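You operate a simulated robot arm through the tools that you are given. There is no shell and no other tool. Be economical: measure what you need, move in short steps, check, and stop when the job is done.

You are at the controls of a simulated two-armed robot. One attempt, no reset.

Task
Take the cap off the sample bottle labelled "SET 1" on the steel table and lay it down there.

It is judged by the outcome, as a careful person would: the job done as asked, and still so three seconds after it is handed in. It fails if anything else is knocked over, pushed out of place, dropped, spilled or broken. A push-on lid holds only when it is set on centred and level and pressed home; a screw cap is set on level and turned clockwise until tight.

Robot
Two 6-joint arms with two-finger grippers on one trunk, on a base that drives. Base frame: it is fixed to the floor where the robot stands at the start and does not move with it; the origin is under the middle of the robot, x ahead of it, y to its left, z up; the surface under the hand at the start is at about z = 850. Readings come in mm, rad, newtons and seconds.
The left shoulder is at the start at [30, 178, 1013], the right one opposite. With the tool pointing down near the work surface each hand reaches from about 420 to 840 mm from the robot's upright axis, wherever it stands, measured 20 degrees to its own side. Payload 2.54 kg a hand.
The TCP of each hand is the grasp point between the finger pads, 30 mm short of the fingertips. In the tool frame z runs along the fingers and y along their closing line. Largest opening 116 mm; the body of the gripper starts 95 mm behind the TCP.
Orientation is that of the tool frame in the base frame, as [roll, pitch, yaw] about the fixed x, y, z axes, in that order (R = Rz(yaw) Ry(pitch) Rx(roll)). With the fingers straight down and closing along the base's y, the tool's x points along the base's -x, its y along +y and its z along -z.

Tools
- The arms move only by the tool move_arm. It takes "left_motion", "right_motion" or both (then of equal length, played together; a hand with none holds still); each is one flat list of numbers, 7 for each row, row after row: the opening in per cent of the stroke, from 0 (shut) to 100 (fully open), then the shift along the tool's x, y, z in mm, then the turn, a rotation vector about the tool's x, y, z in rad. In form: [gripper, dx, dy, dz, wx, wy, wz, gripper, dx, dy, dz, wx, wy, wz, ...]. A call has 1 to 10 rows; each row is the pose to reach, as a shift and turn from the pose commanded when the call began, along the tool's axes at that moment. Each row takes 0.2 s and may step no farther than 50 mm and 0.15 rad from the row before; otherwise, or with a gripper value out of range, the whole call is refused. A pose out of reach is approached as far as the arm can. The call stops where the force on the tool passes 40 N (or 10 N more than at its start, if that is more) or the arm is blocked; 0.2 s more then pass. Each finger travels about 153 mm/s and halts on what it meets, pressing with about 29 N; the grip force reading is that of the motor and also rises with nothing between the fingers. The clock runs only during rows and for 0.2 s after the last one: add rows that repeat a pose to give the fingers time. The reply holds the time, the measured pose of the TCP, the force on the tool along the base axes, the opening and the grip force, in the units named above and with some noise, with the torque about the TCP (base axes, N m) and any sound that the robot's microphone picked up, and new pictures: "views" is both (left out), scene, wrist or none (wrist: the cameras of the hands that moved).
- Cameras (640 x 400 px; columns grow to the right, rows downward): "scene" is now at [40.6, 14.9, 1729.2]; the picture's right is [0.21, -0.98, 0.00], its down [-0.79, -0.17, -0.58] and it looks along [0.57, 0.12, -0.81] (base axes); focal length 259 px, centre (320, 200). "left" rides on the left gripper at [69, 15, -122] in its tool frame; the picture's right is [-0.21, 0.98, 0.00], its down [-0.83, -0.18, -0.53] and it looks along [-0.52, -0.11, 0.85] (tool axes); focal length 251 px, centre (320, 200). "right" rides on the right gripper at [69, -15, -122] in its tool frame; the picture's right is [0.21, 0.98, 0.00], its down [-0.83, 0.18, -0.53] and it looks along [-0.52, 0.11, 0.85] (tool axes); focal length 251 px, centre (320, 200). There is no depth. A picture from a camera that has moved, and an enlarged one, comes with that camera's place and axes in the base frame and with its lens.
- slide_trunk(by): slides the trunk up (or, below 0, down) by that many mm; the arms and the scene camera ride with it, the base frame stays. It gives what a move gives, with no picture.
- drive_base(legs): drives the robot by 1 to 6 legs, each [ahead, left, turn to the left] in mm, mm and rad, along the robot's own axes; the way and the turn of a leg run together, so that a leg with both is an arc; at most 1500 mm and 3.142 rad a leg. The arms and the cameras ride along, it lands a little off, and it stops where it bumps. It gives what a move gives, and a new picture of the scene camera.
- turn_head(pan, tilt): turns the head with the scene camera to pan (to the left, within 2.496 rad either way) and tilt (down, from -0.506 to 1.204), counted from straight ahead of the robot. It gives what a move gives, and a new picture of the scene camera.
- inspect(camera, box): a new picture of the part [left, top, right, bottom] of that camera's present view, enlarged. The clock stands still meanwhile.
- job_done(): hands the job in; it is judged then, once.

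Work in short steps. Places have to be worked out from the pictures, the camera data and where the tool is seen: move nearer, look again, correct. Check each grasp and each placing, and mend what went wrong. You have 120 turns and 260 pictures in all, those below and enlarged ones among them. Open the grippers and draw the arms clear of the work before you hand the job in, unless the task says otherwise; then end with one line.

The tools are called after "Request:" as name(argument=value, ...) on one line, values as JSON. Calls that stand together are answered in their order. move_arm: Moves the arms, as the interface text tells. Its arguments: {"type":"object","properties":{"left_motion":{"type":"array","items":{"type":"number"}},"right_motion":{"type":"array","items":{"type":"number"}},"views":{"type":"string","enum":["both","scene","wrist","none"]}},"required":[]} The other tools are called the same way: slide_trunk (by) slides the trunk up or down; drive_base (legs) drives the base; turn_head (pan, tilt) turns the head that bears the scene camera; inspect (camera, box) takes an enlarged picture of a part of a camera's view; job_done () hands the job in.

At the start:

```text
clock: 0.0
left_position: [449.0, 348.5, 1138.3]
left_tool_rot: [-3.141, -0.001, 3.14]
left_wrist_force: [0.0, 0.5, -0.5]
left_torque: [0.0, -0.01, 0.01]
left_gripper_width: 116.1
left_finger_force: 0.1
right_position: [506.0, -44.7, 1163.1]
right_tool_rot: [3.141, 0.0, 3.141]
right_wrist_force: [-0.2, -0.4, 0.6]
right_torque: [-0.02, -0.02, -0.01]
right_gripper_width: 115.9
right_finger_force: 0.0
trunk travel left (down, up): [-225.0, 315.0]
robot x, y, heading: [-0.0, 2.0, 0.001]
head pan, tilt: [0.215, 0.949]
```

scene: 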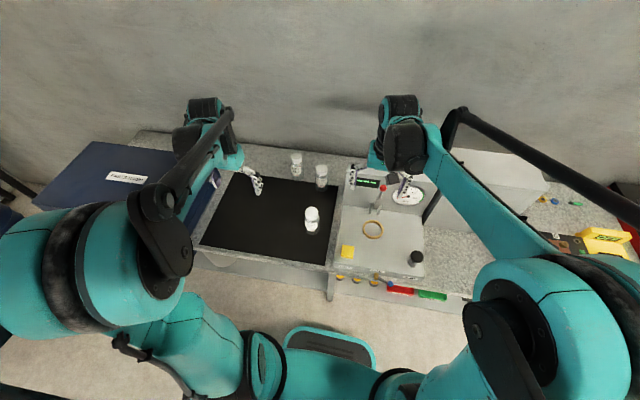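
right: 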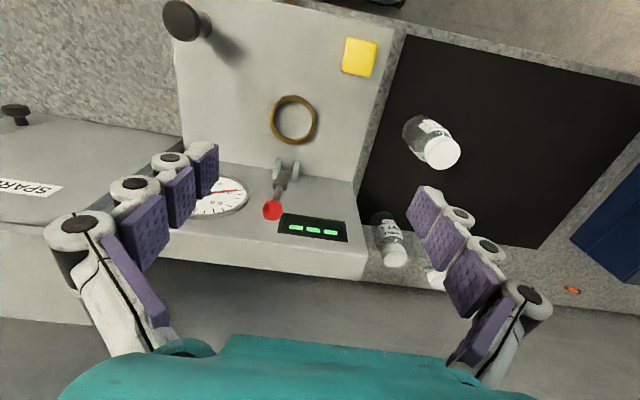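
left: 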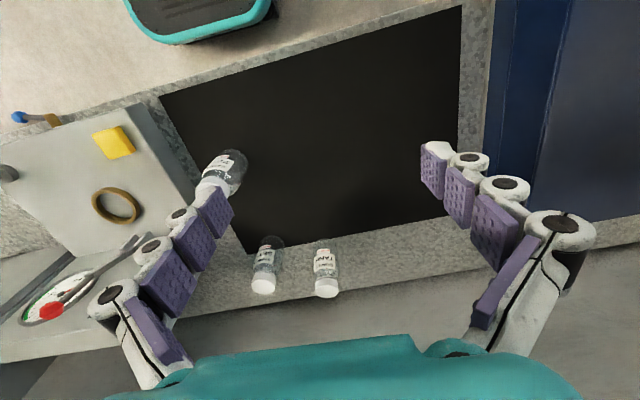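

Three bottles stand on or by a black mat. I'll enlarge the views to read their labels and look at the surroundings.

Request:
inspect(camera="left", box=[180, 130, 380, 310])

Request:
inspect(camera="right", box=[340, 90, 500, 300])

Request:
inspect(camera="scene", box=[180, 130, 480, 310])

```text
2.22 times, centred on (280, 220) of left
camera zoom: at [379.7, 363.0, 1260.7], right [0.21, 0.98, 0.0], down [0.83, -0.18, 0.53], along [0.52, -0.11, -0.85], focal length 559 px, centre (409, 156)
```

zoom: 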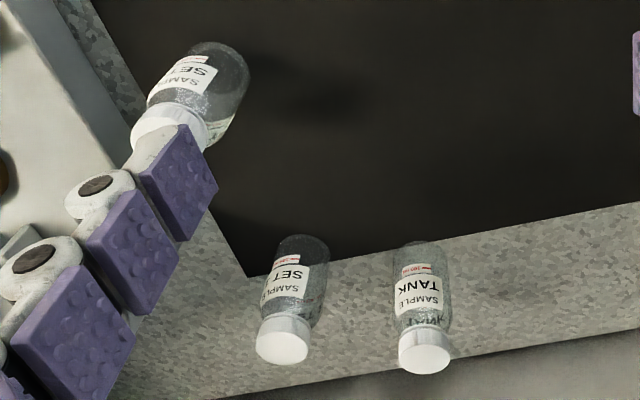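

```text
1.90 times, centred on (420, 195) of right
camera zoom: at [436.7, -57.1, 1285.0], right [-0.21, 0.98, 0.0], down [0.83, 0.18, 0.53], along [0.52, 0.11, -0.85], focal length 479 px, centre (130, 210)
```

zoom: 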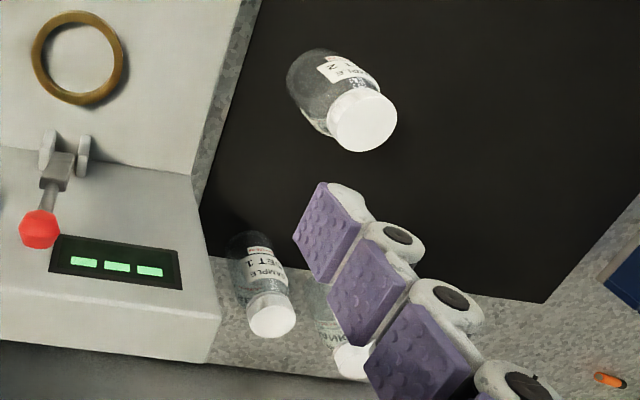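

```text
2.13 times, centred on (330, 220) of scene
camera zoom: at [40.6, 14.9, 1729.2], right [0.21, -0.98, 0.0], down [-0.79, -0.17, -0.58], along [0.57, 0.12, -0.81], focal length 553 px, centre (299, 157)
```

zoom: 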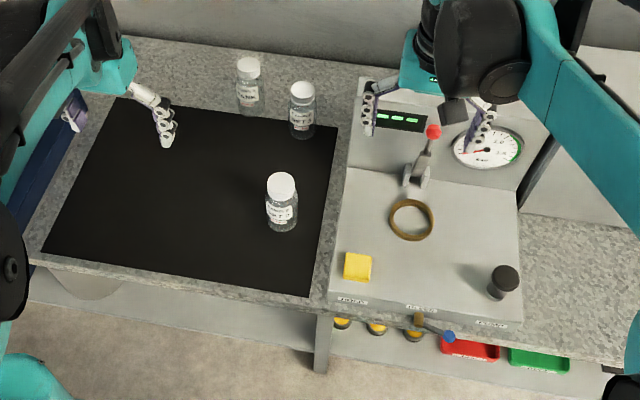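

The back bottle looks like "SET 1", the front one "SET 2" and the third "TANK". I'll look around to find which surface is the steel table.

Request:
turn_head(pan=-1.2, tilt=0.6)

Request:
turn_head(pan=1.4, tilt=0.6)

Request:
turn_head(pan=2.49, tilt=0.6)

Request:
turn_head(pan=-2.49, tilt=0.6)

```text
clock: 1.5
left_position: [447.8, 348.3, 1139.7]
left_tool_rot: [-3.142, -0.001, -3.141]
left_wrist_force: [0.1, -0.6, -0.4]
left_torque: [0.04, 0.02, -0.02]
left_gripper_width: 116.0
left_finger_force: 0.1
right_position: [507.4, -43.8, 1163.5]
right_tool_rot: [-3.14, 0.001, 3.142]
right_wrist_force: [-1.0, 0.2, 0.2]
right_torque: [0.03, 0.0, -0.01]
right_gripper_width: 115.9
right_finger_force: 0.0
trunk travel left (down, up): [-225.0, 315.0]
robot x, y, heading: [0.4, -0.2, -0.005]
head pan, tilt: [-1.201, 0.6]
camera scene: at [1.6, -82.9, 1757.6], right [-0.93, -0.36, 0.0], down [-0.2, 0.53, -0.82], along [0.3, -0.77, -0.57], focal length 259 px, centre (320, 200)
```

scene: 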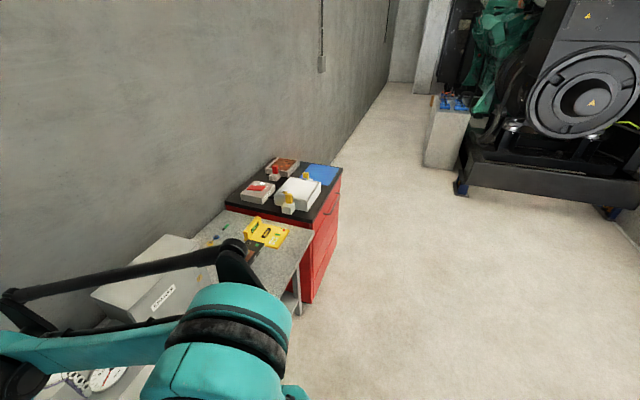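

```text
clock: 3.9
left_position: [448.5, 350.1, 1138.4]
left_tool_rot: [3.141, -0.001, 3.141]
left_wrist_force: [-0.2, -0.2, -0.2]
left_torque: [0.02, 0.01, 0.02]
left_gripper_width: 116.2
left_finger_force: 0.2
right_position: [507.0, -43.9, 1162.3]
right_tool_rot: [-3.141, 0.001, -3.141]
right_wrist_force: [-0.3, 0.0, 0.2]
right_torque: [0.04, 0.03, -0.01]
right_gripper_width: 115.9
right_finger_force: 0.1
trunk travel left (down, up): [-225.0, 315.0]
robot x, y, heading: [-3.6, 0.3, 0.001]
head pan, tilt: [1.4, 0.6]
camera scene: at [-15.3, 86.6, 1757.6], right [0.99, -0.17, 0.0], down [-0.1, -0.56, -0.83], along [0.14, 0.81, -0.56], focal length 259 px, centre (320, 200)
```

scene: 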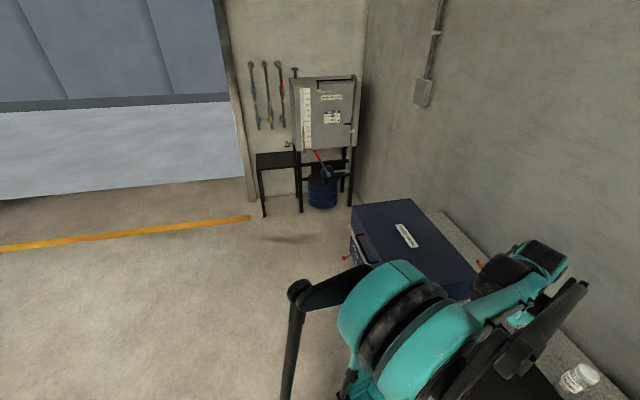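

```text
clock: 5.2
left_position: [447.8, 349.1, 1138.6]
left_tool_rot: [-3.141, 0.0, 3.141]
left_wrist_force: [0.1, 0.2, -0.6]
left_torque: [-0.03, -0.02, 0.03]
left_gripper_width: 115.9
left_finger_force: 0.1
right_position: [508.3, -42.5, 1163.5]
right_tool_rot: [-3.141, -0.001, 3.14]
right_wrist_force: [0.3, 0.2, -0.3]
right_torque: [0.0, -0.04, 0.0]
right_gripper_width: 116.0
right_finger_force: 0.1
trunk travel left (down, up): [-225.0, 315.0]
robot x, y, heading: [-2.7, -0.2, 0.0]
head pan, tilt: [2.491, 0.6]
camera scene: at [-100.7, 53.1, 1757.6], right [0.61, 0.8, 0.0], down [0.45, -0.34, -0.83], along [-0.66, 0.5, -0.56], focal length 259 px, centre (320, 200)
```

scene: 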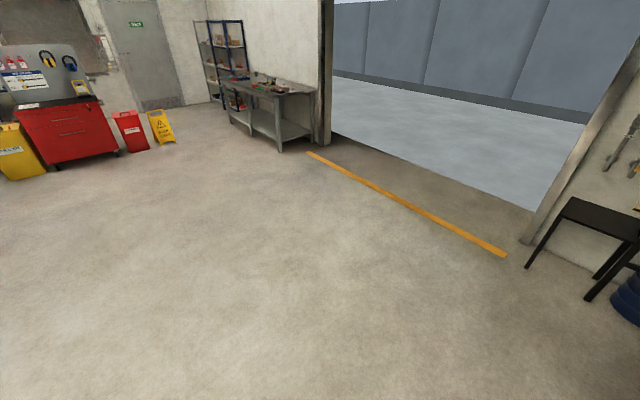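

```text
clock: 9.1
left_position: [448.1, 349.2, 1138.1]
left_tool_rot: [-3.142, -0.001, -3.141]
left_wrist_force: [-0.8, 0.1, 0.1]
left_torque: [0.01, 0.02, -0.02]
left_gripper_width: 116.0
left_finger_force: 0.1
right_position: [506.6, -43.5, 1164.1]
right_tool_rot: [-3.141, 0.001, 3.141]
right_wrist_force: [0.1, -0.3, -0.1]
right_torque: [0.01, 0.01, 0.01]
right_gripper_width: 116.0
right_finger_force: 0.0
trunk travel left (down, up): [-225.0, 315.0]
robot x, y, heading: [1.6, -0.3, -0.002]
head pan, tilt: [-2.491, 0.6]
camera scene: at [-100.7, -54.1, 1757.6], right [-0.61, 0.8, 0.0], down [0.45, 0.34, -0.83], along [-0.66, -0.5, -0.56], focal length 259 px, centre (320, 200)
```

scene: 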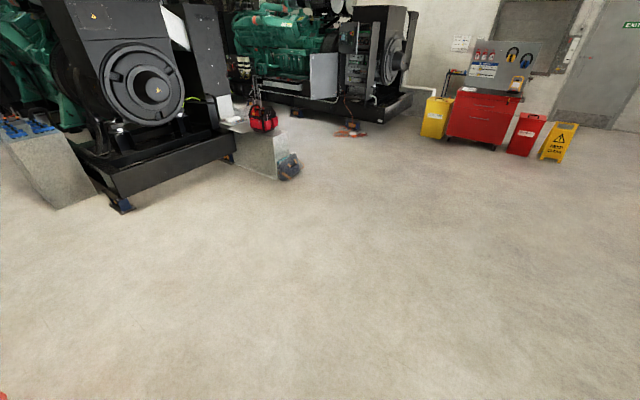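

The galvanised bench in front is the steel table. From three views I place the SET 1 cap near (762, 162, 920), with SET 2 in front of it at about (545, 153) and TANK at about (810, 285). I'll face the head forward, then drive left and slightly ahead so both arms reach the bottle.

Request:
turn_head(pan=0.0, tilt=0.85)

Request:
drive_base(legs=[[0, 160, 0], [40, 0, 0]])

```text
clock: 11.4
left_position: [447.5, 349.2, 1139.1]
left_tool_rot: [3.141, 0.001, 3.141]
left_wrist_force: [0.3, 0.2, 0.0]
left_torque: [0.02, 0.01, -0.02]
left_gripper_width: 115.9
left_finger_force: 0.0
right_position: [508.4, -44.5, 1162.6]
right_tool_rot: [3.14, 0.001, -3.14]
right_wrist_force: [0.2, 0.2, 0.5]
right_torque: [-0.01, 0.02, -0.01]
right_gripper_width: 115.8
right_finger_force: 0.0
trunk travel left (down, up): [-225.0, 315.0]
robot x, y, heading: [1.4, 1.6, -0.004]
head pan, tilt: [0.0, 0.85]
camera scene: at [47.8, -0.6, 1736.7], right [0.0, -1.0, 0.0], down [-0.75, 0.0, -0.66], along [0.66, 0.0, -0.75], focal length 259 px, centre (320, 200)
```

scene: 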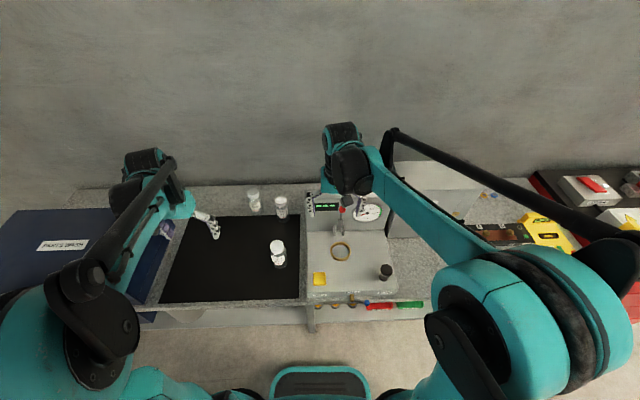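

```text
clock: 13.3
left_position: [488.8, 510.6, 1138.4]
left_tool_rot: [3.141, -0.002, -3.141]
left_wrist_force: [1.1, -0.2, -0.6]
left_torque: [0.01, 0.05, -0.02]
left_gripper_width: 115.9
left_finger_force: 0.1
right_position: [547.8, 117.2, 1162.6]
right_tool_rot: [-3.141, -0.003, -3.141]
right_wrist_force: [0.2, 0.3, -1.2]
right_torque: [-0.01, 0.08, -0.02]
right_gripper_width: 116.2
right_finger_force: 0.0
trunk travel left (down, up): [-225.0, 315.0]
robot x, y, heading: [38.4, 162.6, -0.002]
head pan, tilt: [0.0, 0.85]
camera scene: at [89.7, 161.2, 1736.7], right [0.0, -1.0, 0.0], down [-0.75, 0.0, -0.66], along [0.66, 0.0, -0.75], focal length 259 px, centre (320, 200)
```

scene: 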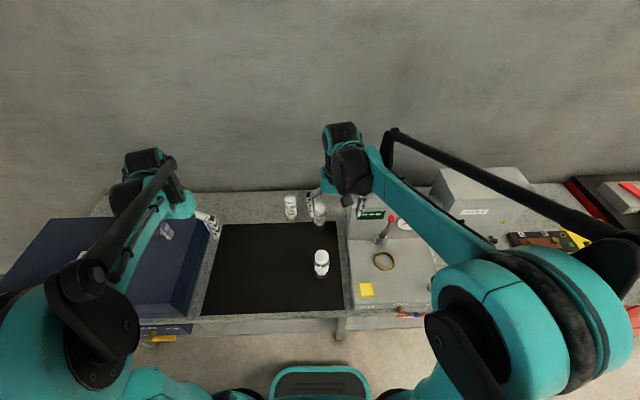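

Drive landed as planned. I'll zoom in on the bottle from the right wrist and scene cameras.

Request:
inspect(camera="right", box=[220, 100, 420, 300])

Request:
inspect(camera="left", box=[60, 150, 260, 350])

Request:
inspect(camera="scene", box=[260, 180, 360, 290])

```text
2.00 times, centred on (320, 200) of right
camera zoom: at [478.1, 104.2, 1284.4], right [-0.21, 0.98, 0.0], down [0.83, 0.18, 0.53], along [0.52, 0.11, -0.85], focal length 503 px, centre (320, 200)
```

zoom: 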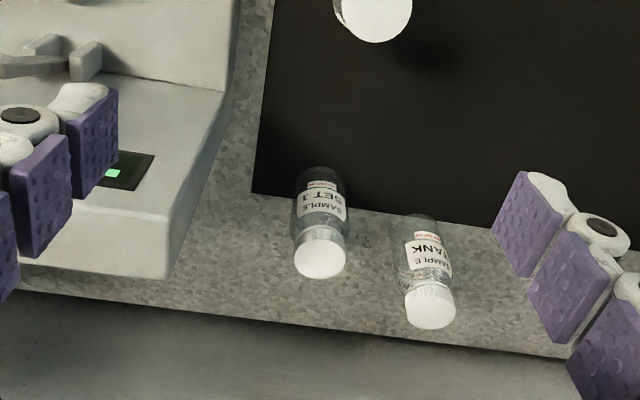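

```text
2.00 times, centred on (160, 250) of left
camera zoom: at [421.4, 524.4, 1260.0], right [0.22, 0.98, 0.0], down [0.83, -0.18, 0.53], along [0.52, -0.12, -0.85], focal length 503 px, centre (640, 100)
```

zoom: 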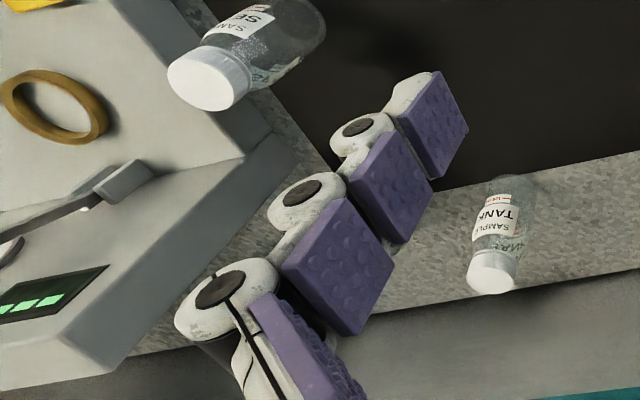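

```text
3.64 times, centred on (310, 235) of scene
camera zoom: at [89.7, 161.2, 1736.7], right [0.0, -1.0, 0.0], down [-0.75, 0.0, -0.66], along [0.66, 0.0, -0.75], focal length 943 px, centre (356, 73)
```

zoom: 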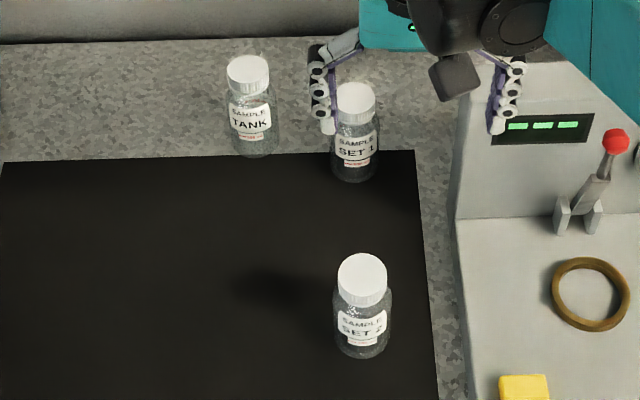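

SET 1 is confirmed as the back-right bottle, with its cap near (755, 162, 930). I'll move the right hand closer above it, still well clear, to measure better.

Request:
move_arm(right_motion=[100, -36, 11, 21, 0, 0, 0, 100, -71, 22, 42, 0, 0, 0, 100, -107, 34, 62, 0, 0, 0, 100, -142, 45, 83, 0, 0, 0], views="both")

```text
clock: 14.3
left_position: [490.5, 510.5, 1138.5]
left_tool_rot: [-3.14, -0.002, 3.139]
left_wrist_force: [0.2, 0.2, -1.1]
left_torque: [-0.01, 0.05, 0.03]
left_gripper_width: 115.9
left_finger_force: 0.1
right_position: [690.8, 162.7, 1078.5]
right_tool_rot: [-3.141, 0.0, 3.14]
right_wrist_force: [0.2, 0.1, -0.1]
right_torque: [-0.02, 0.05, -0.04]
right_gripper_width: 115.9
right_finger_force: 0.1
trunk travel left (down, up): [-225.0, 315.0]
robot x, y, heading: [37.5, 162.9, -0.003]
head pan, tilt: [0.0, 0.85]
camera scene: at [90.3, 161.4, 1736.6], right [0.0, -1.0, 0.0], down [-0.75, 0.0, -0.66], along [0.66, 0.0, -0.75], focal length 259 px, centre (320, 200)
camera right: at [620.2, 149.2, 1200.4], right [-0.21, 0.98, 0.0], down [0.83, 0.18, 0.53], along [0.52, 0.11, -0.85], focal length 251 px, centre (320, 200)
```

scene: 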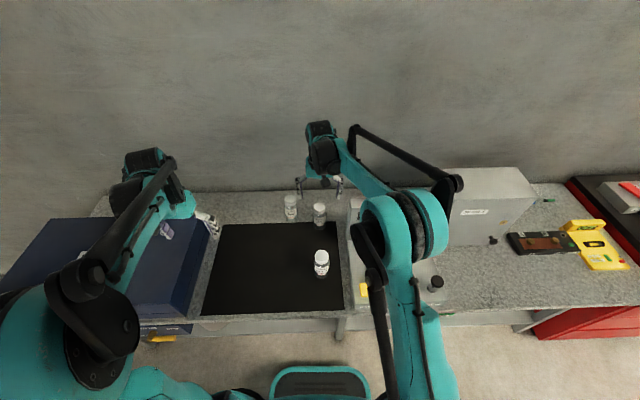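
right: 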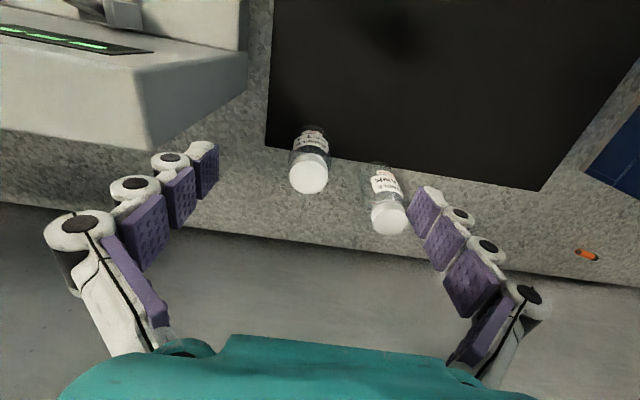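

Request:
inspect(camera="right", box=[260, 110, 420, 240])

Request:
inspect(camera="scene", box=[270, 170, 360, 240])

```text
3.08 times, centred on (340, 175) of right
camera zoom: at [620.2, 149.2, 1200.4], right [-0.21, 0.98, 0.0], down [0.83, 0.18, 0.53], along [0.52, 0.11, -0.85], focal length 774 px, centre (258, 277)
```

zoom: 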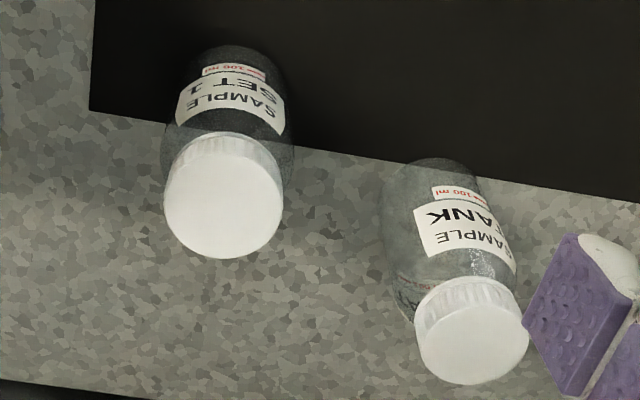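

```text
5.71 times, centred on (315, 205) of scene
camera zoom: at [90.3, 161.4, 1736.6], right [0.0, -1.0, 0.0], down [-0.75, 0.0, -0.66], along [0.66, 0.0, -0.75], focal length 1482 px, centre (349, 171)
```

zoom: 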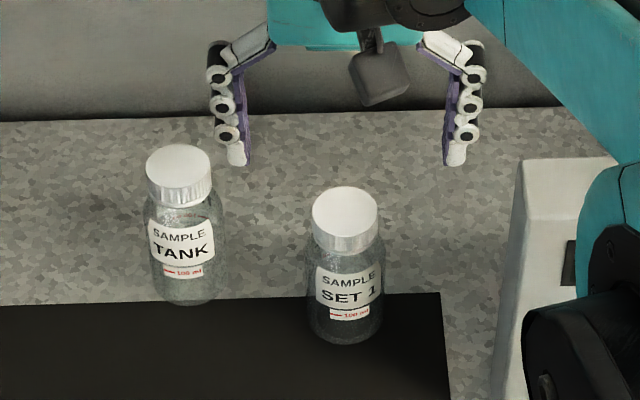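

The cap is a knurled screw cap, about 44 mm wide, on a 55 mm body near (750, 163), with the cap top at about z 938. The plan is for the left hand to hold the body from the front left, tilted 35° below horizontal and passing between TANK and SET 2, while the right hand turns the cap from above. First I'll bring the left hand to a stand-off pose with that orientation.

Request:
move_arm(left_motion=[90, -13.5, -26.4, 15.4, 0.0439, -0.1144, 0.0844, 80, -27, -52.8, 30.8, 0.0878, -0.2288, 0.1688, 75, -40.5, -79.1, 46.1, 0.1316, -0.3431, 0.2531, 75, -54, -105.5, 61.5, 0.1755, -0.4575, 0.3375, 75, -67.5, -131.9, 76.9, 0.2194, -0.5719, 0.4219, 75, -81, -158.3, 92.3, 0.2633, -0.6863, 0.5063, 75, -94.5, -184.6, 107.6, 0.3071, -0.8006, 0.5906, 75, -108, -211, 123, 0.351, -0.915, 0.675])

```text
clock: 16.1
left_position: [597.8, 298.8, 1015.3]
left_tool_rot: [-3.141, 0.962, 2.407]
left_wrist_force: [0.6, -0.7, -0.7]
left_torque: [0.02, 0.0, -0.03]
left_gripper_width: 86.8
left_finger_force: 0.2
right_position: [689.8, 162.9, 1079.3]
right_tool_rot: [-3.141, -0.002, 3.141]
right_wrist_force: [1.1, 0.7, 0.1]
right_torque: [0.01, 0.04, 0.01]
right_gripper_width: 115.8
right_finger_force: 0.1
trunk travel left (down, up): [-225.0, 315.0]
robot x, y, heading: [40.2, 164.8, 0.002]
head pan, tilt: [0.0, 0.85]
camera scene: at [89.6, 161.1, 1736.6], right [0.0, -1.0, 0.0], down [-0.75, 0.0, -0.66], along [0.66, 0.0, -0.75], focal length 259 px, centre (320, 200)
camera left: at [504.6, 403.0, 1028.5], right [0.75, 0.64, 0.18], down [-0.1, -0.16, 0.98], along [0.66, -0.75, -0.06], focal length 251 px, centre (320, 200)
```

scene: 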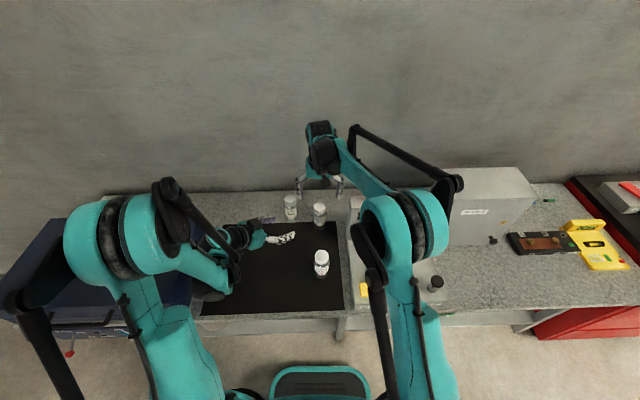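
left: 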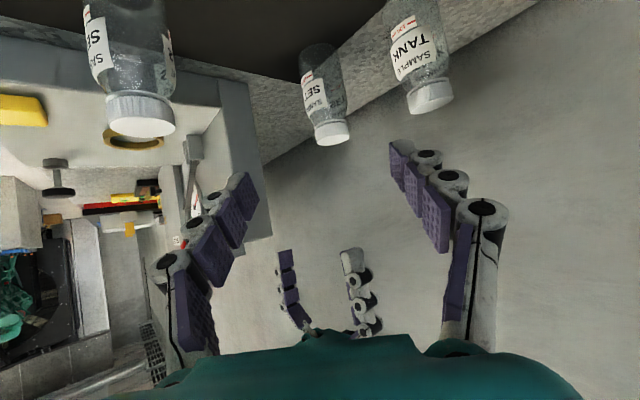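

The pose was reached, and the left camera now looks almost horizontally at the bottles, which is good for heights. I'll zoom in on it.

Request:
inspect(camera="left", box=[270, 0, 470, 160])

Request:
inspect(camera="right", box=[260, 110, 420, 240])

```text
2.50 times, centred on (370, 80) of left
camera zoom: at [504.6, 403.0, 1028.5], right [0.75, 0.64, 0.18], down [-0.1, -0.16, 0.98], along [0.66, -0.75, -0.06], focal length 629 px, centre (195, 500)
```

zoom: 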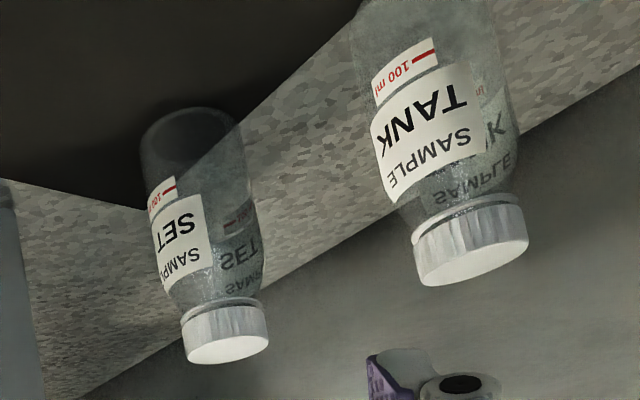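

```text
3.08 times, centred on (340, 175) of right
camera zoom: at [619.5, 148.9, 1200.8], right [-0.21, 0.98, 0.0], down [0.83, 0.18, 0.53], along [0.52, 0.11, -0.85], focal length 774 px, centre (258, 277)
```

zoom: 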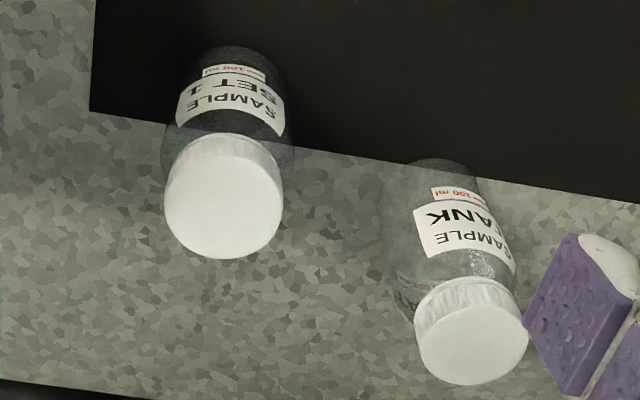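

Estimates now agree: SET 1 axis at about (757, 164), cap top at z 928, table at z 812. I'll advance the left hand along its fingers to 100 mm short of the bottle and check alignment.

Request:
move_arm(left_motion=[75, 3, 1.6, 40, 0, 0, 0, 75, 6, 3.2, 81, 0, 0, 0, 75, 9, 4.8, 121, 0, 0, 0, 75, 11.6, 6.4, 162, 0, 0, 0])

Request:
inspect(camera="right", box=[220, 80, 460, 260])

```text
clock: 17.1
left_position: [695.6, 218.8, 912.5]
left_tool_rot: [-3.141, 0.96, 2.41]
left_wrist_force: [0.4, 0.2, -0.7]
left_torque: [0.02, 0.01, 0.03]
left_gripper_width: 87.0
left_finger_force: 0.0
right_position: [689.8, 160.7, 1078.5]
right_tool_rot: [3.141, 0.0, -3.141]
right_wrist_force: [0.5, -0.4, -0.3]
right_torque: [0.03, 0.02, 0.0]
right_gripper_width: 115.9
right_finger_force: 0.1
trunk travel left (down, up): [-225.0, 315.0]
robot x, y, heading: [39.7, 158.2, 0.0]
head pan, tilt: [0.0, 0.85]
camera scene: at [89.0, 160.4, 1736.7], right [0.0, -1.0, 0.0], down [-0.75, 0.0, -0.66], along [0.66, 0.0, -0.75], focal length 259 px, centre (320, 200)
camera left: at [601.6, 322.0, 925.6], right [0.75, 0.64, 0.18], down [-0.09, -0.16, 0.98], along [0.66, -0.75, -0.06], focal length 251 px, centre (320, 200)
```

scene: 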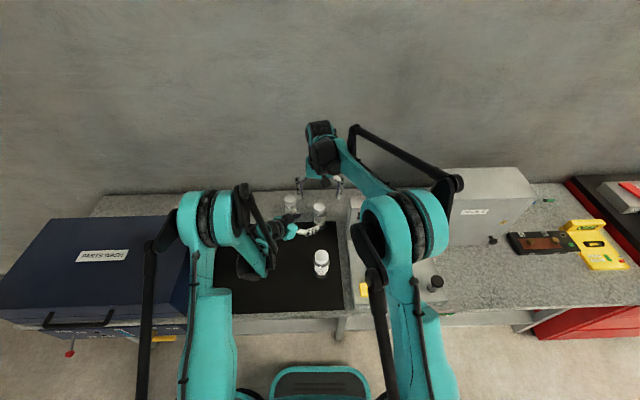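
left: 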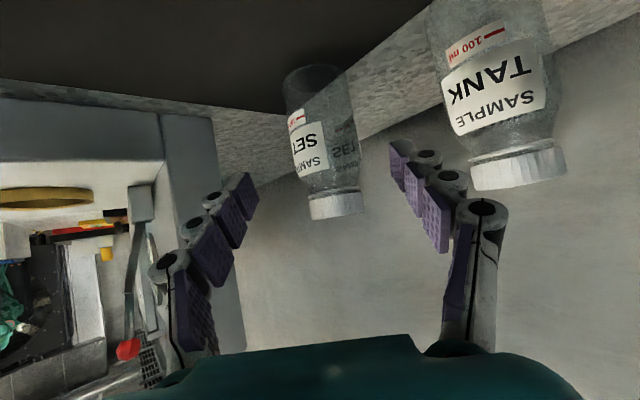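

```text
2.22 times, centred on (340, 170) of right
camera zoom: at [619.0, 148.4, 1201.1], right [-0.21, 0.98, 0.0], down [0.83, 0.18, 0.53], along [0.52, 0.11, -0.85], focal length 559 px, centre (276, 267)
```

zoom: 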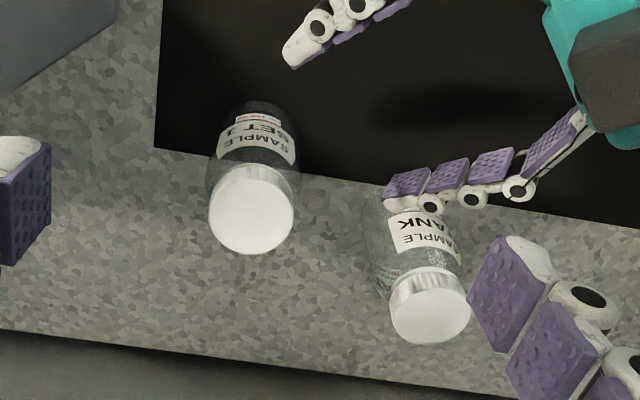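

TANK clearance is about 29 mm. I'll zoom to check centring; the body at the target row (136) should be centred on column 320.

Request:
inspect(camera="left", box=[260, 50, 400, 230])

```text
2.22 times, centred on (330, 140) of left
camera zoom: at [601.6, 322.0, 925.6], right [0.75, 0.64, 0.18], down [-0.09, -0.16, 0.98], along [0.66, -0.75, -0.06], focal length 559 px, centre (298, 333)
```

zoom: 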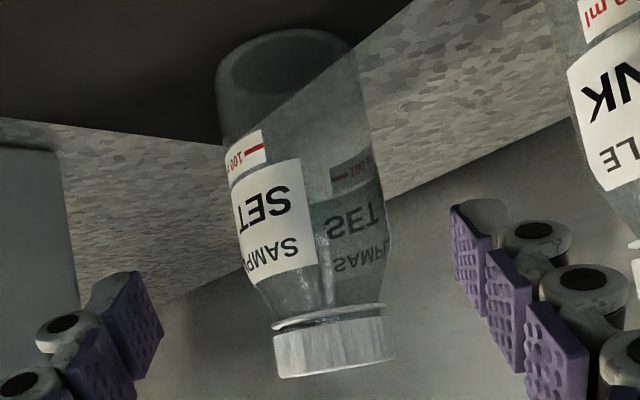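

The bottle body is about 4 mm to the +y side. I'll correct that and advance 95 mm around the body with the fingers still open.

Request:
move_arm(left_motion=[75, 0, 4, 0, 0, 0, 0, 75, 0, 4, 32, 0, 0, 0, 75, 0, 4, 64, 0, 0, 0, 75, 0, 4, 95, 0, 0, 0], views="wrist")

Request:
inspect(camera="right", box=[220, 80, 460, 260])

Request:
inspect(camera="scene", box=[270, 170, 370, 250])

```text
clock: 18.1
left_position: [756.4, 170.4, 858.0]
left_tool_rot: [3.14, 0.957, 2.405]
left_wrist_force: [0.1, 0.1, 1.5]
left_torque: [0.01, -0.02, 0.02]
left_gripper_width: 86.7
left_finger_force: 0.1
right_position: [688.8, 161.0, 1079.0]
right_tool_rot: [3.141, 0.0, 3.141]
right_wrist_force: [0.8, -0.3, 0.0]
right_torque: [-0.01, 0.02, 0.01]
right_gripper_width: 116.1
right_finger_force: 0.0
trunk travel left (down, up): [-225.0, 315.0]
robot x, y, heading: [43.1, 163.2, -0.005]
head pan, tilt: [0.0, 0.85]
camera left: at [662.3, 273.7, 870.7], right [0.75, 0.64, 0.18], down [-0.09, -0.16, 0.98], along [0.66, -0.75, -0.06], focal length 251 px, centre (320, 200)
```

left: 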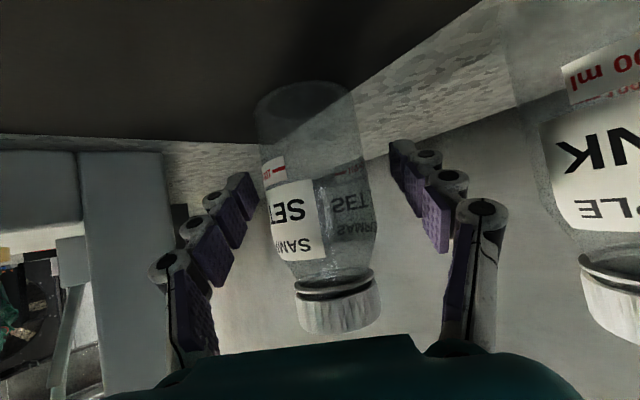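

```text
2.22 times, centred on (340, 170) of right
camera zoom: at [618.9, 148.3, 1201.1], right [-0.21, 0.98, 0.0], down [0.83, 0.18, 0.53], along [0.52, 0.11, -0.85], focal length 559 px, centre (276, 267)
```

zoom: 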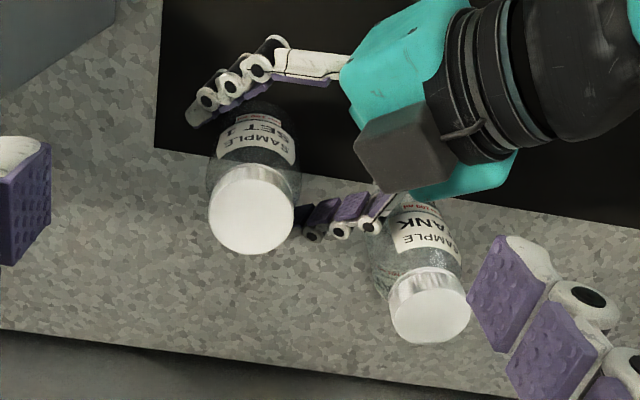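

```text
5.00 times, centred on (320, 210) of scene
camera zoom: at [88.8, 160.3, 1736.7], right [0.0, -1.0, 0.0], down [-0.75, 0.0, -0.66], along [0.66, 0.0, -0.75], focal length 1297 px, centre (320, 150)
```

zoom: 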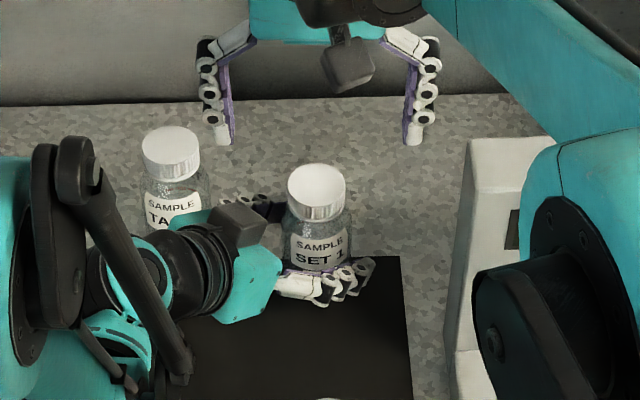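

The body is centred between the fingers and nothing is touching. I'll close the left hand on the bottle body.

Request:
move_arm(left_motion=[60, 0, 0, 0, 0, 0, 0, 52, 0, 0, 0, 0, 0, 0, 45, 0, 0, 0, 0, 0, 0, 35, 0, 0, 0, 0, 0, 0, 35, 0, 0, 0, 0, 0, 0], views="wrist")

Request:
inspect(camera="right", box=[220, 80, 460, 260])

```text
clock: 19.3
left_position: [755.1, 169.9, 858.3]
left_tool_rot: [3.14, 0.96, 2.407]
left_wrist_force: [0.4, -0.3, -0.3]
left_torque: [0.0, 0.01, -0.02]
left_gripper_width: 56.8
left_finger_force: 29.7
right_position: [689.0, 161.4, 1080.3]
right_tool_rot: [-3.141, -0.001, -3.141]
right_wrist_force: [0.6, 0.7, 0.2]
right_torque: [0.02, -0.01, 0.0]
right_gripper_width: 115.9
right_finger_force: 0.1
trunk travel left (down, up): [-225.0, 315.0]
robot x, y, heading: [39.8, 158.6, -0.004]
head pan, tilt: [0.0, 0.85]
camera left: at [661.5, 274.1, 871.3], right [0.75, 0.64, 0.18], down [-0.09, -0.16, 0.98], along [0.66, -0.75, -0.06], focal length 251 px, centre (320, 200)
```

left: 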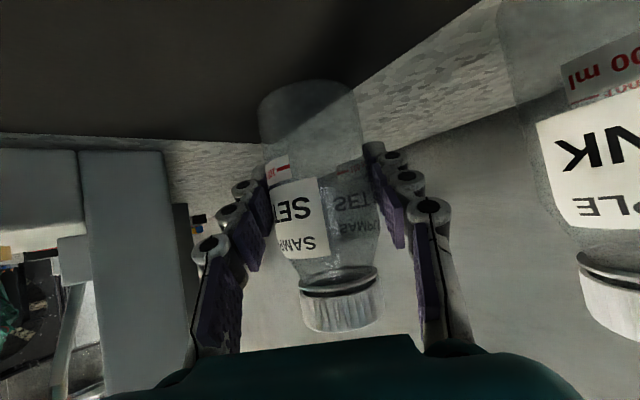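

```text
2.22 times, centred on (340, 170) of right
camera zoom: at [618.1, 148.6, 1201.5], right [-0.21, 0.98, 0.0], down [0.83, 0.18, 0.53], along [0.52, 0.11, -0.85], focal length 559 px, centre (276, 267)
```

zoom: 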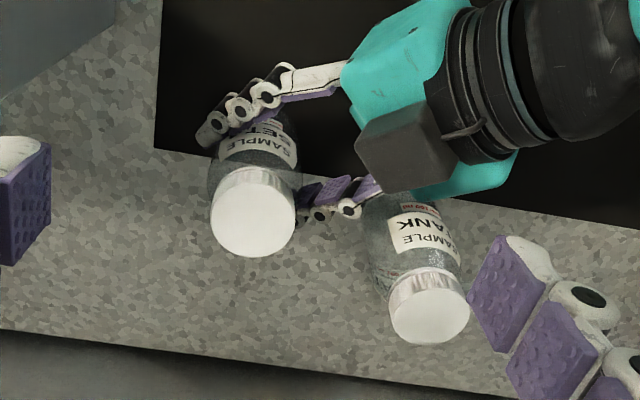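

The bottle is held (56.8 mm wide, 29.7 N grip). Now I'll move the right hand directly above the cap, with the fingertips still about 40 mm over it.

Request:
move_arm(right_motion=[90, -22, 1, 0, 0, 0, 0, 75, -43, 2, 20, 0, 0, 0, 70, -64, 3.5, 50, 0, 0, 0, 70, -64, 3.5, 80, 0, 0, 0], views="wrist")

Request:
inspect(camera="right", box=[240, 110, 400, 270])

Request:
inspect(camera="scene", box=[270, 170, 370, 250])

```text
clock: 20.3
left_position: [755.4, 170.7, 857.7]
left_tool_rot: [-3.141, 0.959, 2.406]
left_wrist_force: [0.4, 0.7, -0.3]
left_torque: [0.03, 0.0, -0.03]
left_gripper_width: 56.8
left_finger_force: 29.3
right_position: [751.5, 165.7, 999.5]
right_tool_rot: [-3.14, 0.0, -3.141]
right_wrist_force: [-0.4, 0.4, -0.2]
right_torque: [0.0, -0.03, -0.02]
right_gripper_width: 81.1
right_finger_force: 0.0
trunk travel left (down, up): [-225.0, 315.0]
robot x, y, heading: [37.4, 162.0, -0.0]
head pan, tilt: [0.0, 0.85]
camera right: at [682.3, 152.2, 1121.2], right [-0.21, 0.98, 0.0], down [0.83, 0.18, 0.53], along [0.52, 0.11, -0.85], focal length 251 px, centre (320, 200)
```

right: 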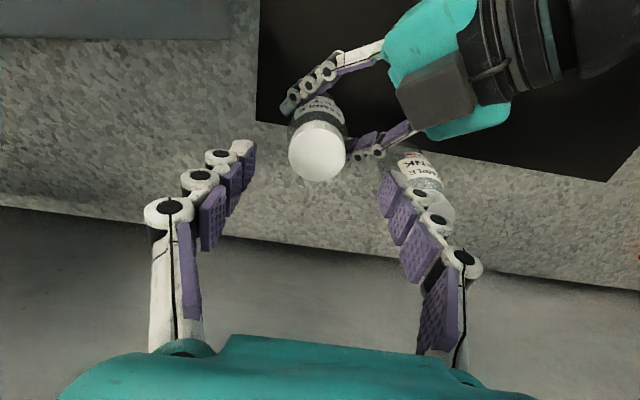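

```text
2.50 times, centred on (320, 190) of right
camera zoom: at [682.3, 152.2, 1121.2], right [-0.21, 0.98, 0.0], down [0.83, 0.18, 0.53], along [0.52, 0.11, -0.85], focal length 629 px, centre (320, 225)
```

zoom: 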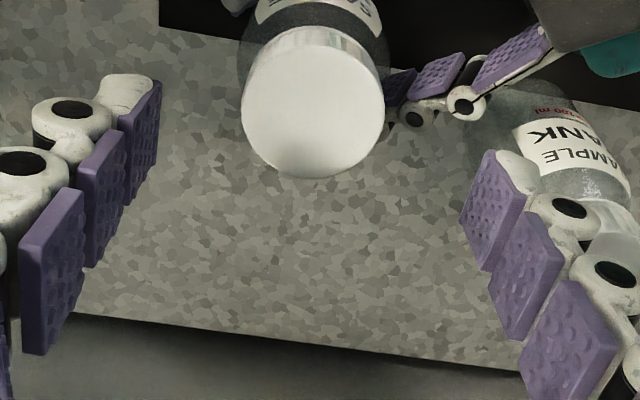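

```text
5.00 times, centred on (320, 210) of scene
camera zoom: at [87.8, 160.8, 1736.7], right [0.0, -1.0, 0.0], down [-0.75, 0.0, -0.66], along [0.66, 0.0, -0.75], focal length 1297 px, centre (320, 150)
```

zoom: 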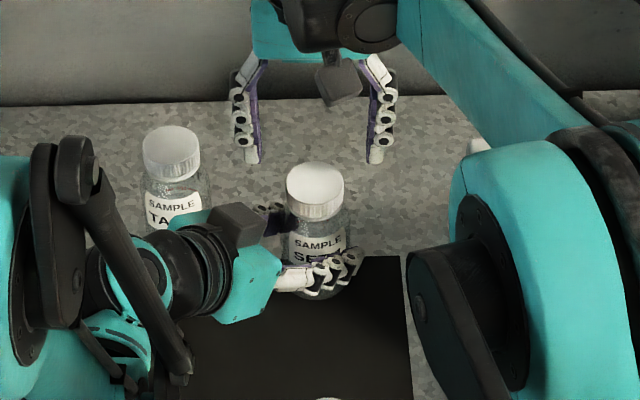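

I place the cap centre at (756, 166, 930). I'll centre the hand and lower until the fingertips are just above the cap top, then recheck.

Request:
move_arm(right_motion=[70, -4.5, 0.3, 15, 0, 0, 0, 70, -4.5, 0.3, 32, 0, 0, 0], views="none")

Request:
inspect(camera="right", box=[220, 90, 420, 290])

Request:
inspect(camera="left", box=[220, 200, 460, 360])

```text
clock: 20.9
left_position: [755.1, 170.6, 858.1]
left_tool_rot: [-3.14, 0.96, 2.407]
left_wrist_force: [0.5, 0.5, 0.2]
left_torque: [0.01, 0.0, 0.0]
left_gripper_width: 56.7
left_finger_force: 28.8
right_position: [757.8, 164.2, 967.8]
right_tool_rot: [3.141, 0.0, -3.14]
right_wrist_force: [-0.1, -0.3, 0.1]
right_torque: [0.01, -0.02, 0.01]
right_gripper_width: 81.2
right_finger_force: 0.0
trunk travel left (down, up): [-225.0, 315.0]
robot x, y, heading: [39.3, 160.6, -0.004]
head pan, tilt: [0.0, 0.85]
```

```text
2.00 times, centred on (320, 190) of right
camera zoom: at [686.9, 152.0, 1089.8], right [-0.21, 0.98, 0.0], down [0.83, 0.18, 0.53], along [0.52, 0.11, -0.85], focal length 503 px, centre (320, 220)
```

zoom: 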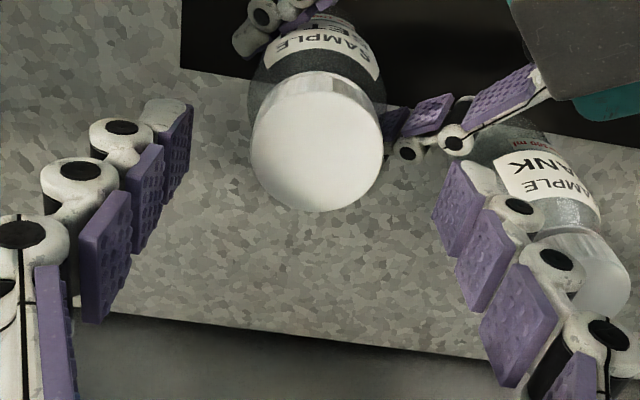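

```text
2.50 times, centred on (340, 280) of left
camera zoom: at [661.5, 274.1, 871.3], right [0.75, 0.64, 0.18], down [-0.09, -0.16, 0.98], along [0.66, -0.75, -0.06], focal length 629 px, centre (270, 0)
```

zoom: 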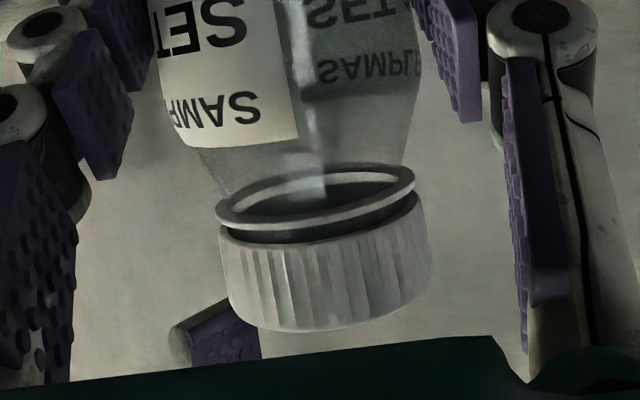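

The hand is centred within about 1 mm. I'll lower 25 mm so the tips straddle the ribbed cap wall (about z 913–929), then close.

Request:
move_arm(right_motion=[70, 1, 0, 12, 0, 0, 0, 70, 1, 0, 25, 0, 0, 0, 70, 1, 0, 25, 0, 0, 0], views="none")

Request:
inspect(camera="left", box=[220, 200, 460, 360])

Request:
inspect(camera="right", box=[220, 90, 420, 290])

```text
clock: 21.7
left_position: [752.7, 169.9, 857.7]
left_tool_rot: [-3.141, 0.96, 2.406]
left_wrist_force: [-0.1, 0.1, 0.1]
left_torque: [-0.02, -0.01, 0.03]
left_gripper_width: 56.5
left_finger_force: 29.2
right_position: [755.7, 164.4, 943.2]
right_tool_rot: [-3.141, -0.002, -3.141]
right_wrist_force: [0.7, 1.1, 0.1]
right_torque: [0.06, -0.02, 0.0]
right_gripper_width: 81.3
right_finger_force: 0.1
trunk travel left (down, up): [-225.0, 315.0]
robot x, y, heading: [38.8, 163.7, 0.0]
head pan, tilt: [0.0, 0.85]
```

```text
2.50 times, centred on (340, 280) of left
camera zoom: at [661.5, 274.1, 871.3], right [0.75, 0.64, 0.18], down [-0.09, -0.16, 0.98], along [0.66, -0.75, -0.06], focal length 629 px, centre (270, 0)
```

zoom: 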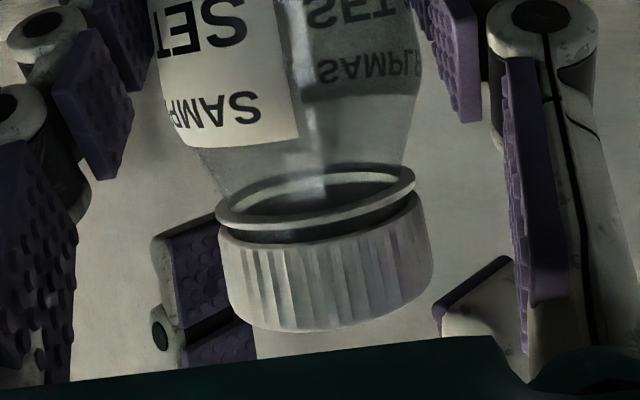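

```text
2.00 times, centred on (320, 190) of right
camera zoom: at [685.6, 152.0, 1064.9], right [-0.21, 0.98, 0.0], down [0.83, 0.18, 0.53], along [0.52, 0.11, -0.85], focal length 503 px, centre (320, 220)
```

zoom: 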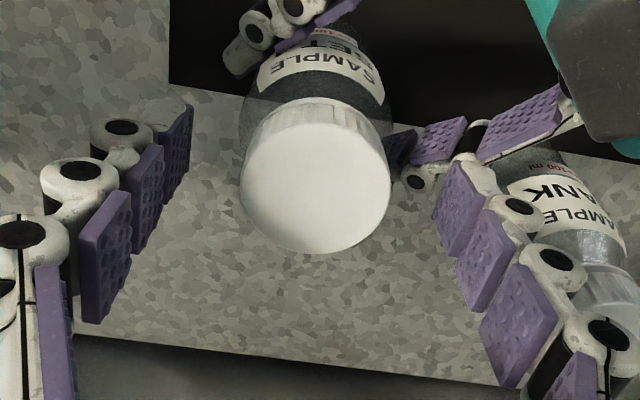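

The tips straddle the cap at mid height. I'll close the right hand on it.

Request:
move_arm(right_motion=[55, 0, 0, 0, 0, 0, 0, 45, 0, 0, 0, 0, 0, 0, 30, 0, 0, 0, 0, 0, 0, 25, 0, 0, 0, 0, 0, 0], views="wrist")

Request:
inspect(camera="left", box=[220, 200, 460, 360])

```text
clock: 22.7
left_position: [755.2, 171.0, 857.0]
left_tool_rot: [3.141, 0.961, 2.406]
left_wrist_force: [-0.4, 0.2, -0.4]
left_torque: [-0.05, -0.03, 0.04]
left_gripper_width: 56.7
left_finger_force: 29.1
right_position: [756.5, 164.7, 942.9]
right_tool_rot: [-3.142, 0.001, 3.14]
right_wrist_force: [0.3, -1.2, 1.2]
right_torque: [-0.03, -0.02, 0.0]
right_gripper_width: 44.0
right_finger_force: 28.5
trunk travel left (down, up): [-225.0, 315.0]
robot x, y, heading: [41.0, 163.8, 0.003]
head pan, tilt: [0.0, 0.85]
camera right: at [685.7, 152.0, 1065.0], right [-0.21, 0.98, 0.0], down [0.83, 0.18, 0.53], along [0.52, 0.11, -0.85], focal length 251 px, centre (320, 200)
```

right: 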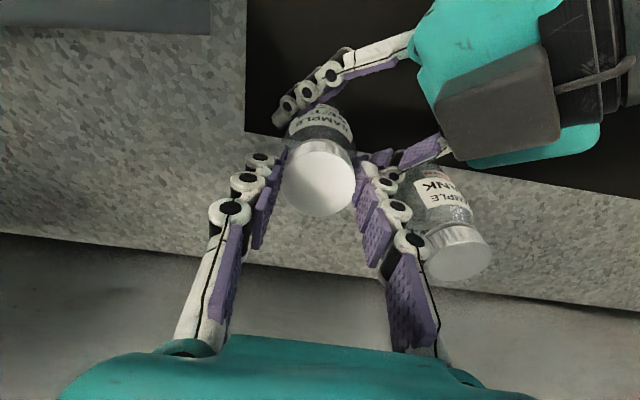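

```text
2.50 times, centred on (340, 280) of left
camera zoom: at [661.5, 274.2, 871.3], right [0.75, 0.64, 0.18], down [-0.09, -0.16, 0.98], along [0.66, -0.75, -0.06], focal length 629 px, centre (270, 0)
```

zoom: 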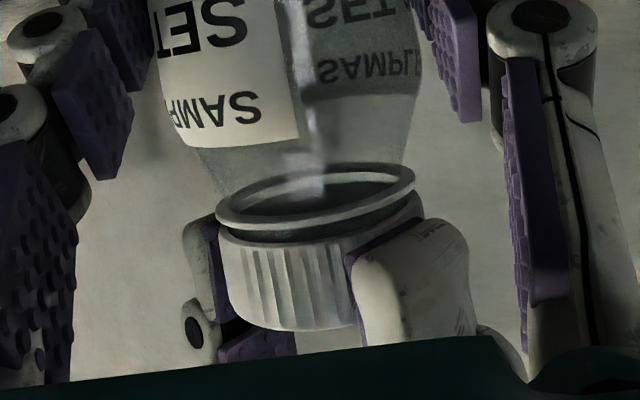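

Cap gripped at 44.0 mm. Now I'll turn it counter-clockwise (seen from above) by 1.26 rad with a slight lift for the thread, with the left hand holding the body.

Request:
move_arm(right_motion=[25, 0, 0, 0, 0, 0, -0.14, 25, 0, 0, -0.1, 0, 0, -0.28, 25, 0, 0, -0.2, 0, 0, -0.42, 25, 0, 0, -0.2, 0, 0, -0.56, 25, 0, 0, -0.3, 0, 0, -0.7, 25, 0, 0, -0.4, 0, 0, -0.84, 25, 0, 0, -0.4, 0, 0, -0.98, 25, 0, 0, -0.5, 0, 0, -1.12, 25, 0, 0, -0.6, 0, 0, -1.26], views="both")

Request:
inspect(camera="left", box=[220, 160, 460, 360])

```text
clock: 24.7
left_position: [754.6, 170.7, 859.8]
left_tool_rot: [3.14, 0.961, 2.408]
left_wrist_force: [-2.0, 20.6, 1.5]
left_torque: [-0.51, 0.06, 0.13]
left_gripper_width: 56.6
left_finger_force: 29.1
right_position: [755.7, 165.0, 943.1]
right_tool_rot: [-3.138, -0.001, -1.881]
right_wrist_force: [2.0, -19.1, 7.3]
right_torque: [-1.0, -0.23, -0.15]
right_gripper_width: 44.0
right_finger_force: 28.9
trunk travel left (down, up): [-225.0, 315.0]
robot x, y, heading: [40.4, 163.8, -0.004]
head pan, tilt: [0.0, 0.85]
camera scene: at [86.6, 160.8, 1736.8], right [0.0, -1.0, 0.0], down [-0.75, 0.0, -0.66], along [0.66, 0.0, -0.75], focal length 259 px, centre (320, 200)
camera right: at [747.8, 96.8, 1066.2], right [-1.0, 0.09, 0.0], down [0.08, 0.84, 0.53], along [0.05, 0.53, -0.85], focal length 251 px, centre (320, 200)
```

scene: 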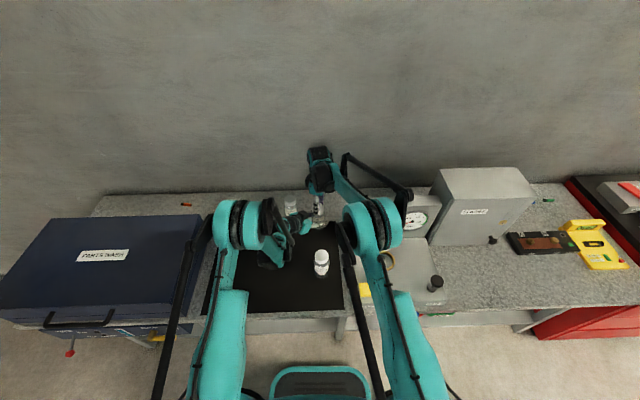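
right: 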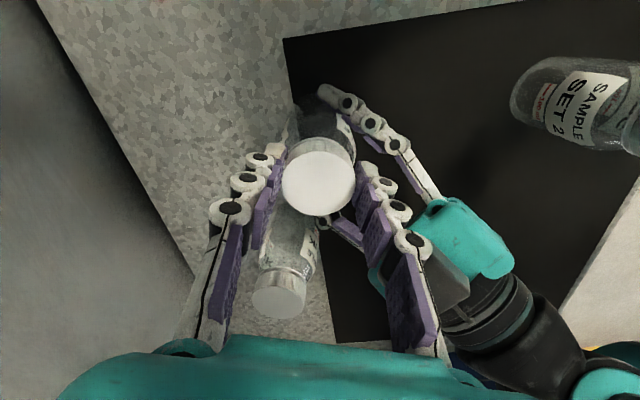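

```text
2.00 times, centred on (340, 260) of left
camera zoom: at [661.0, 274.4, 871.9], right [0.74, 0.64, 0.18], down [-0.1, -0.16, 0.98], along [0.66, -0.75, -0.06], focal length 503 px, centre (280, 80)
```

zoom: 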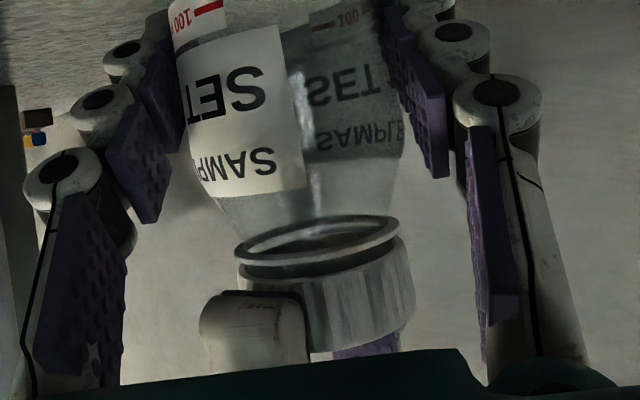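

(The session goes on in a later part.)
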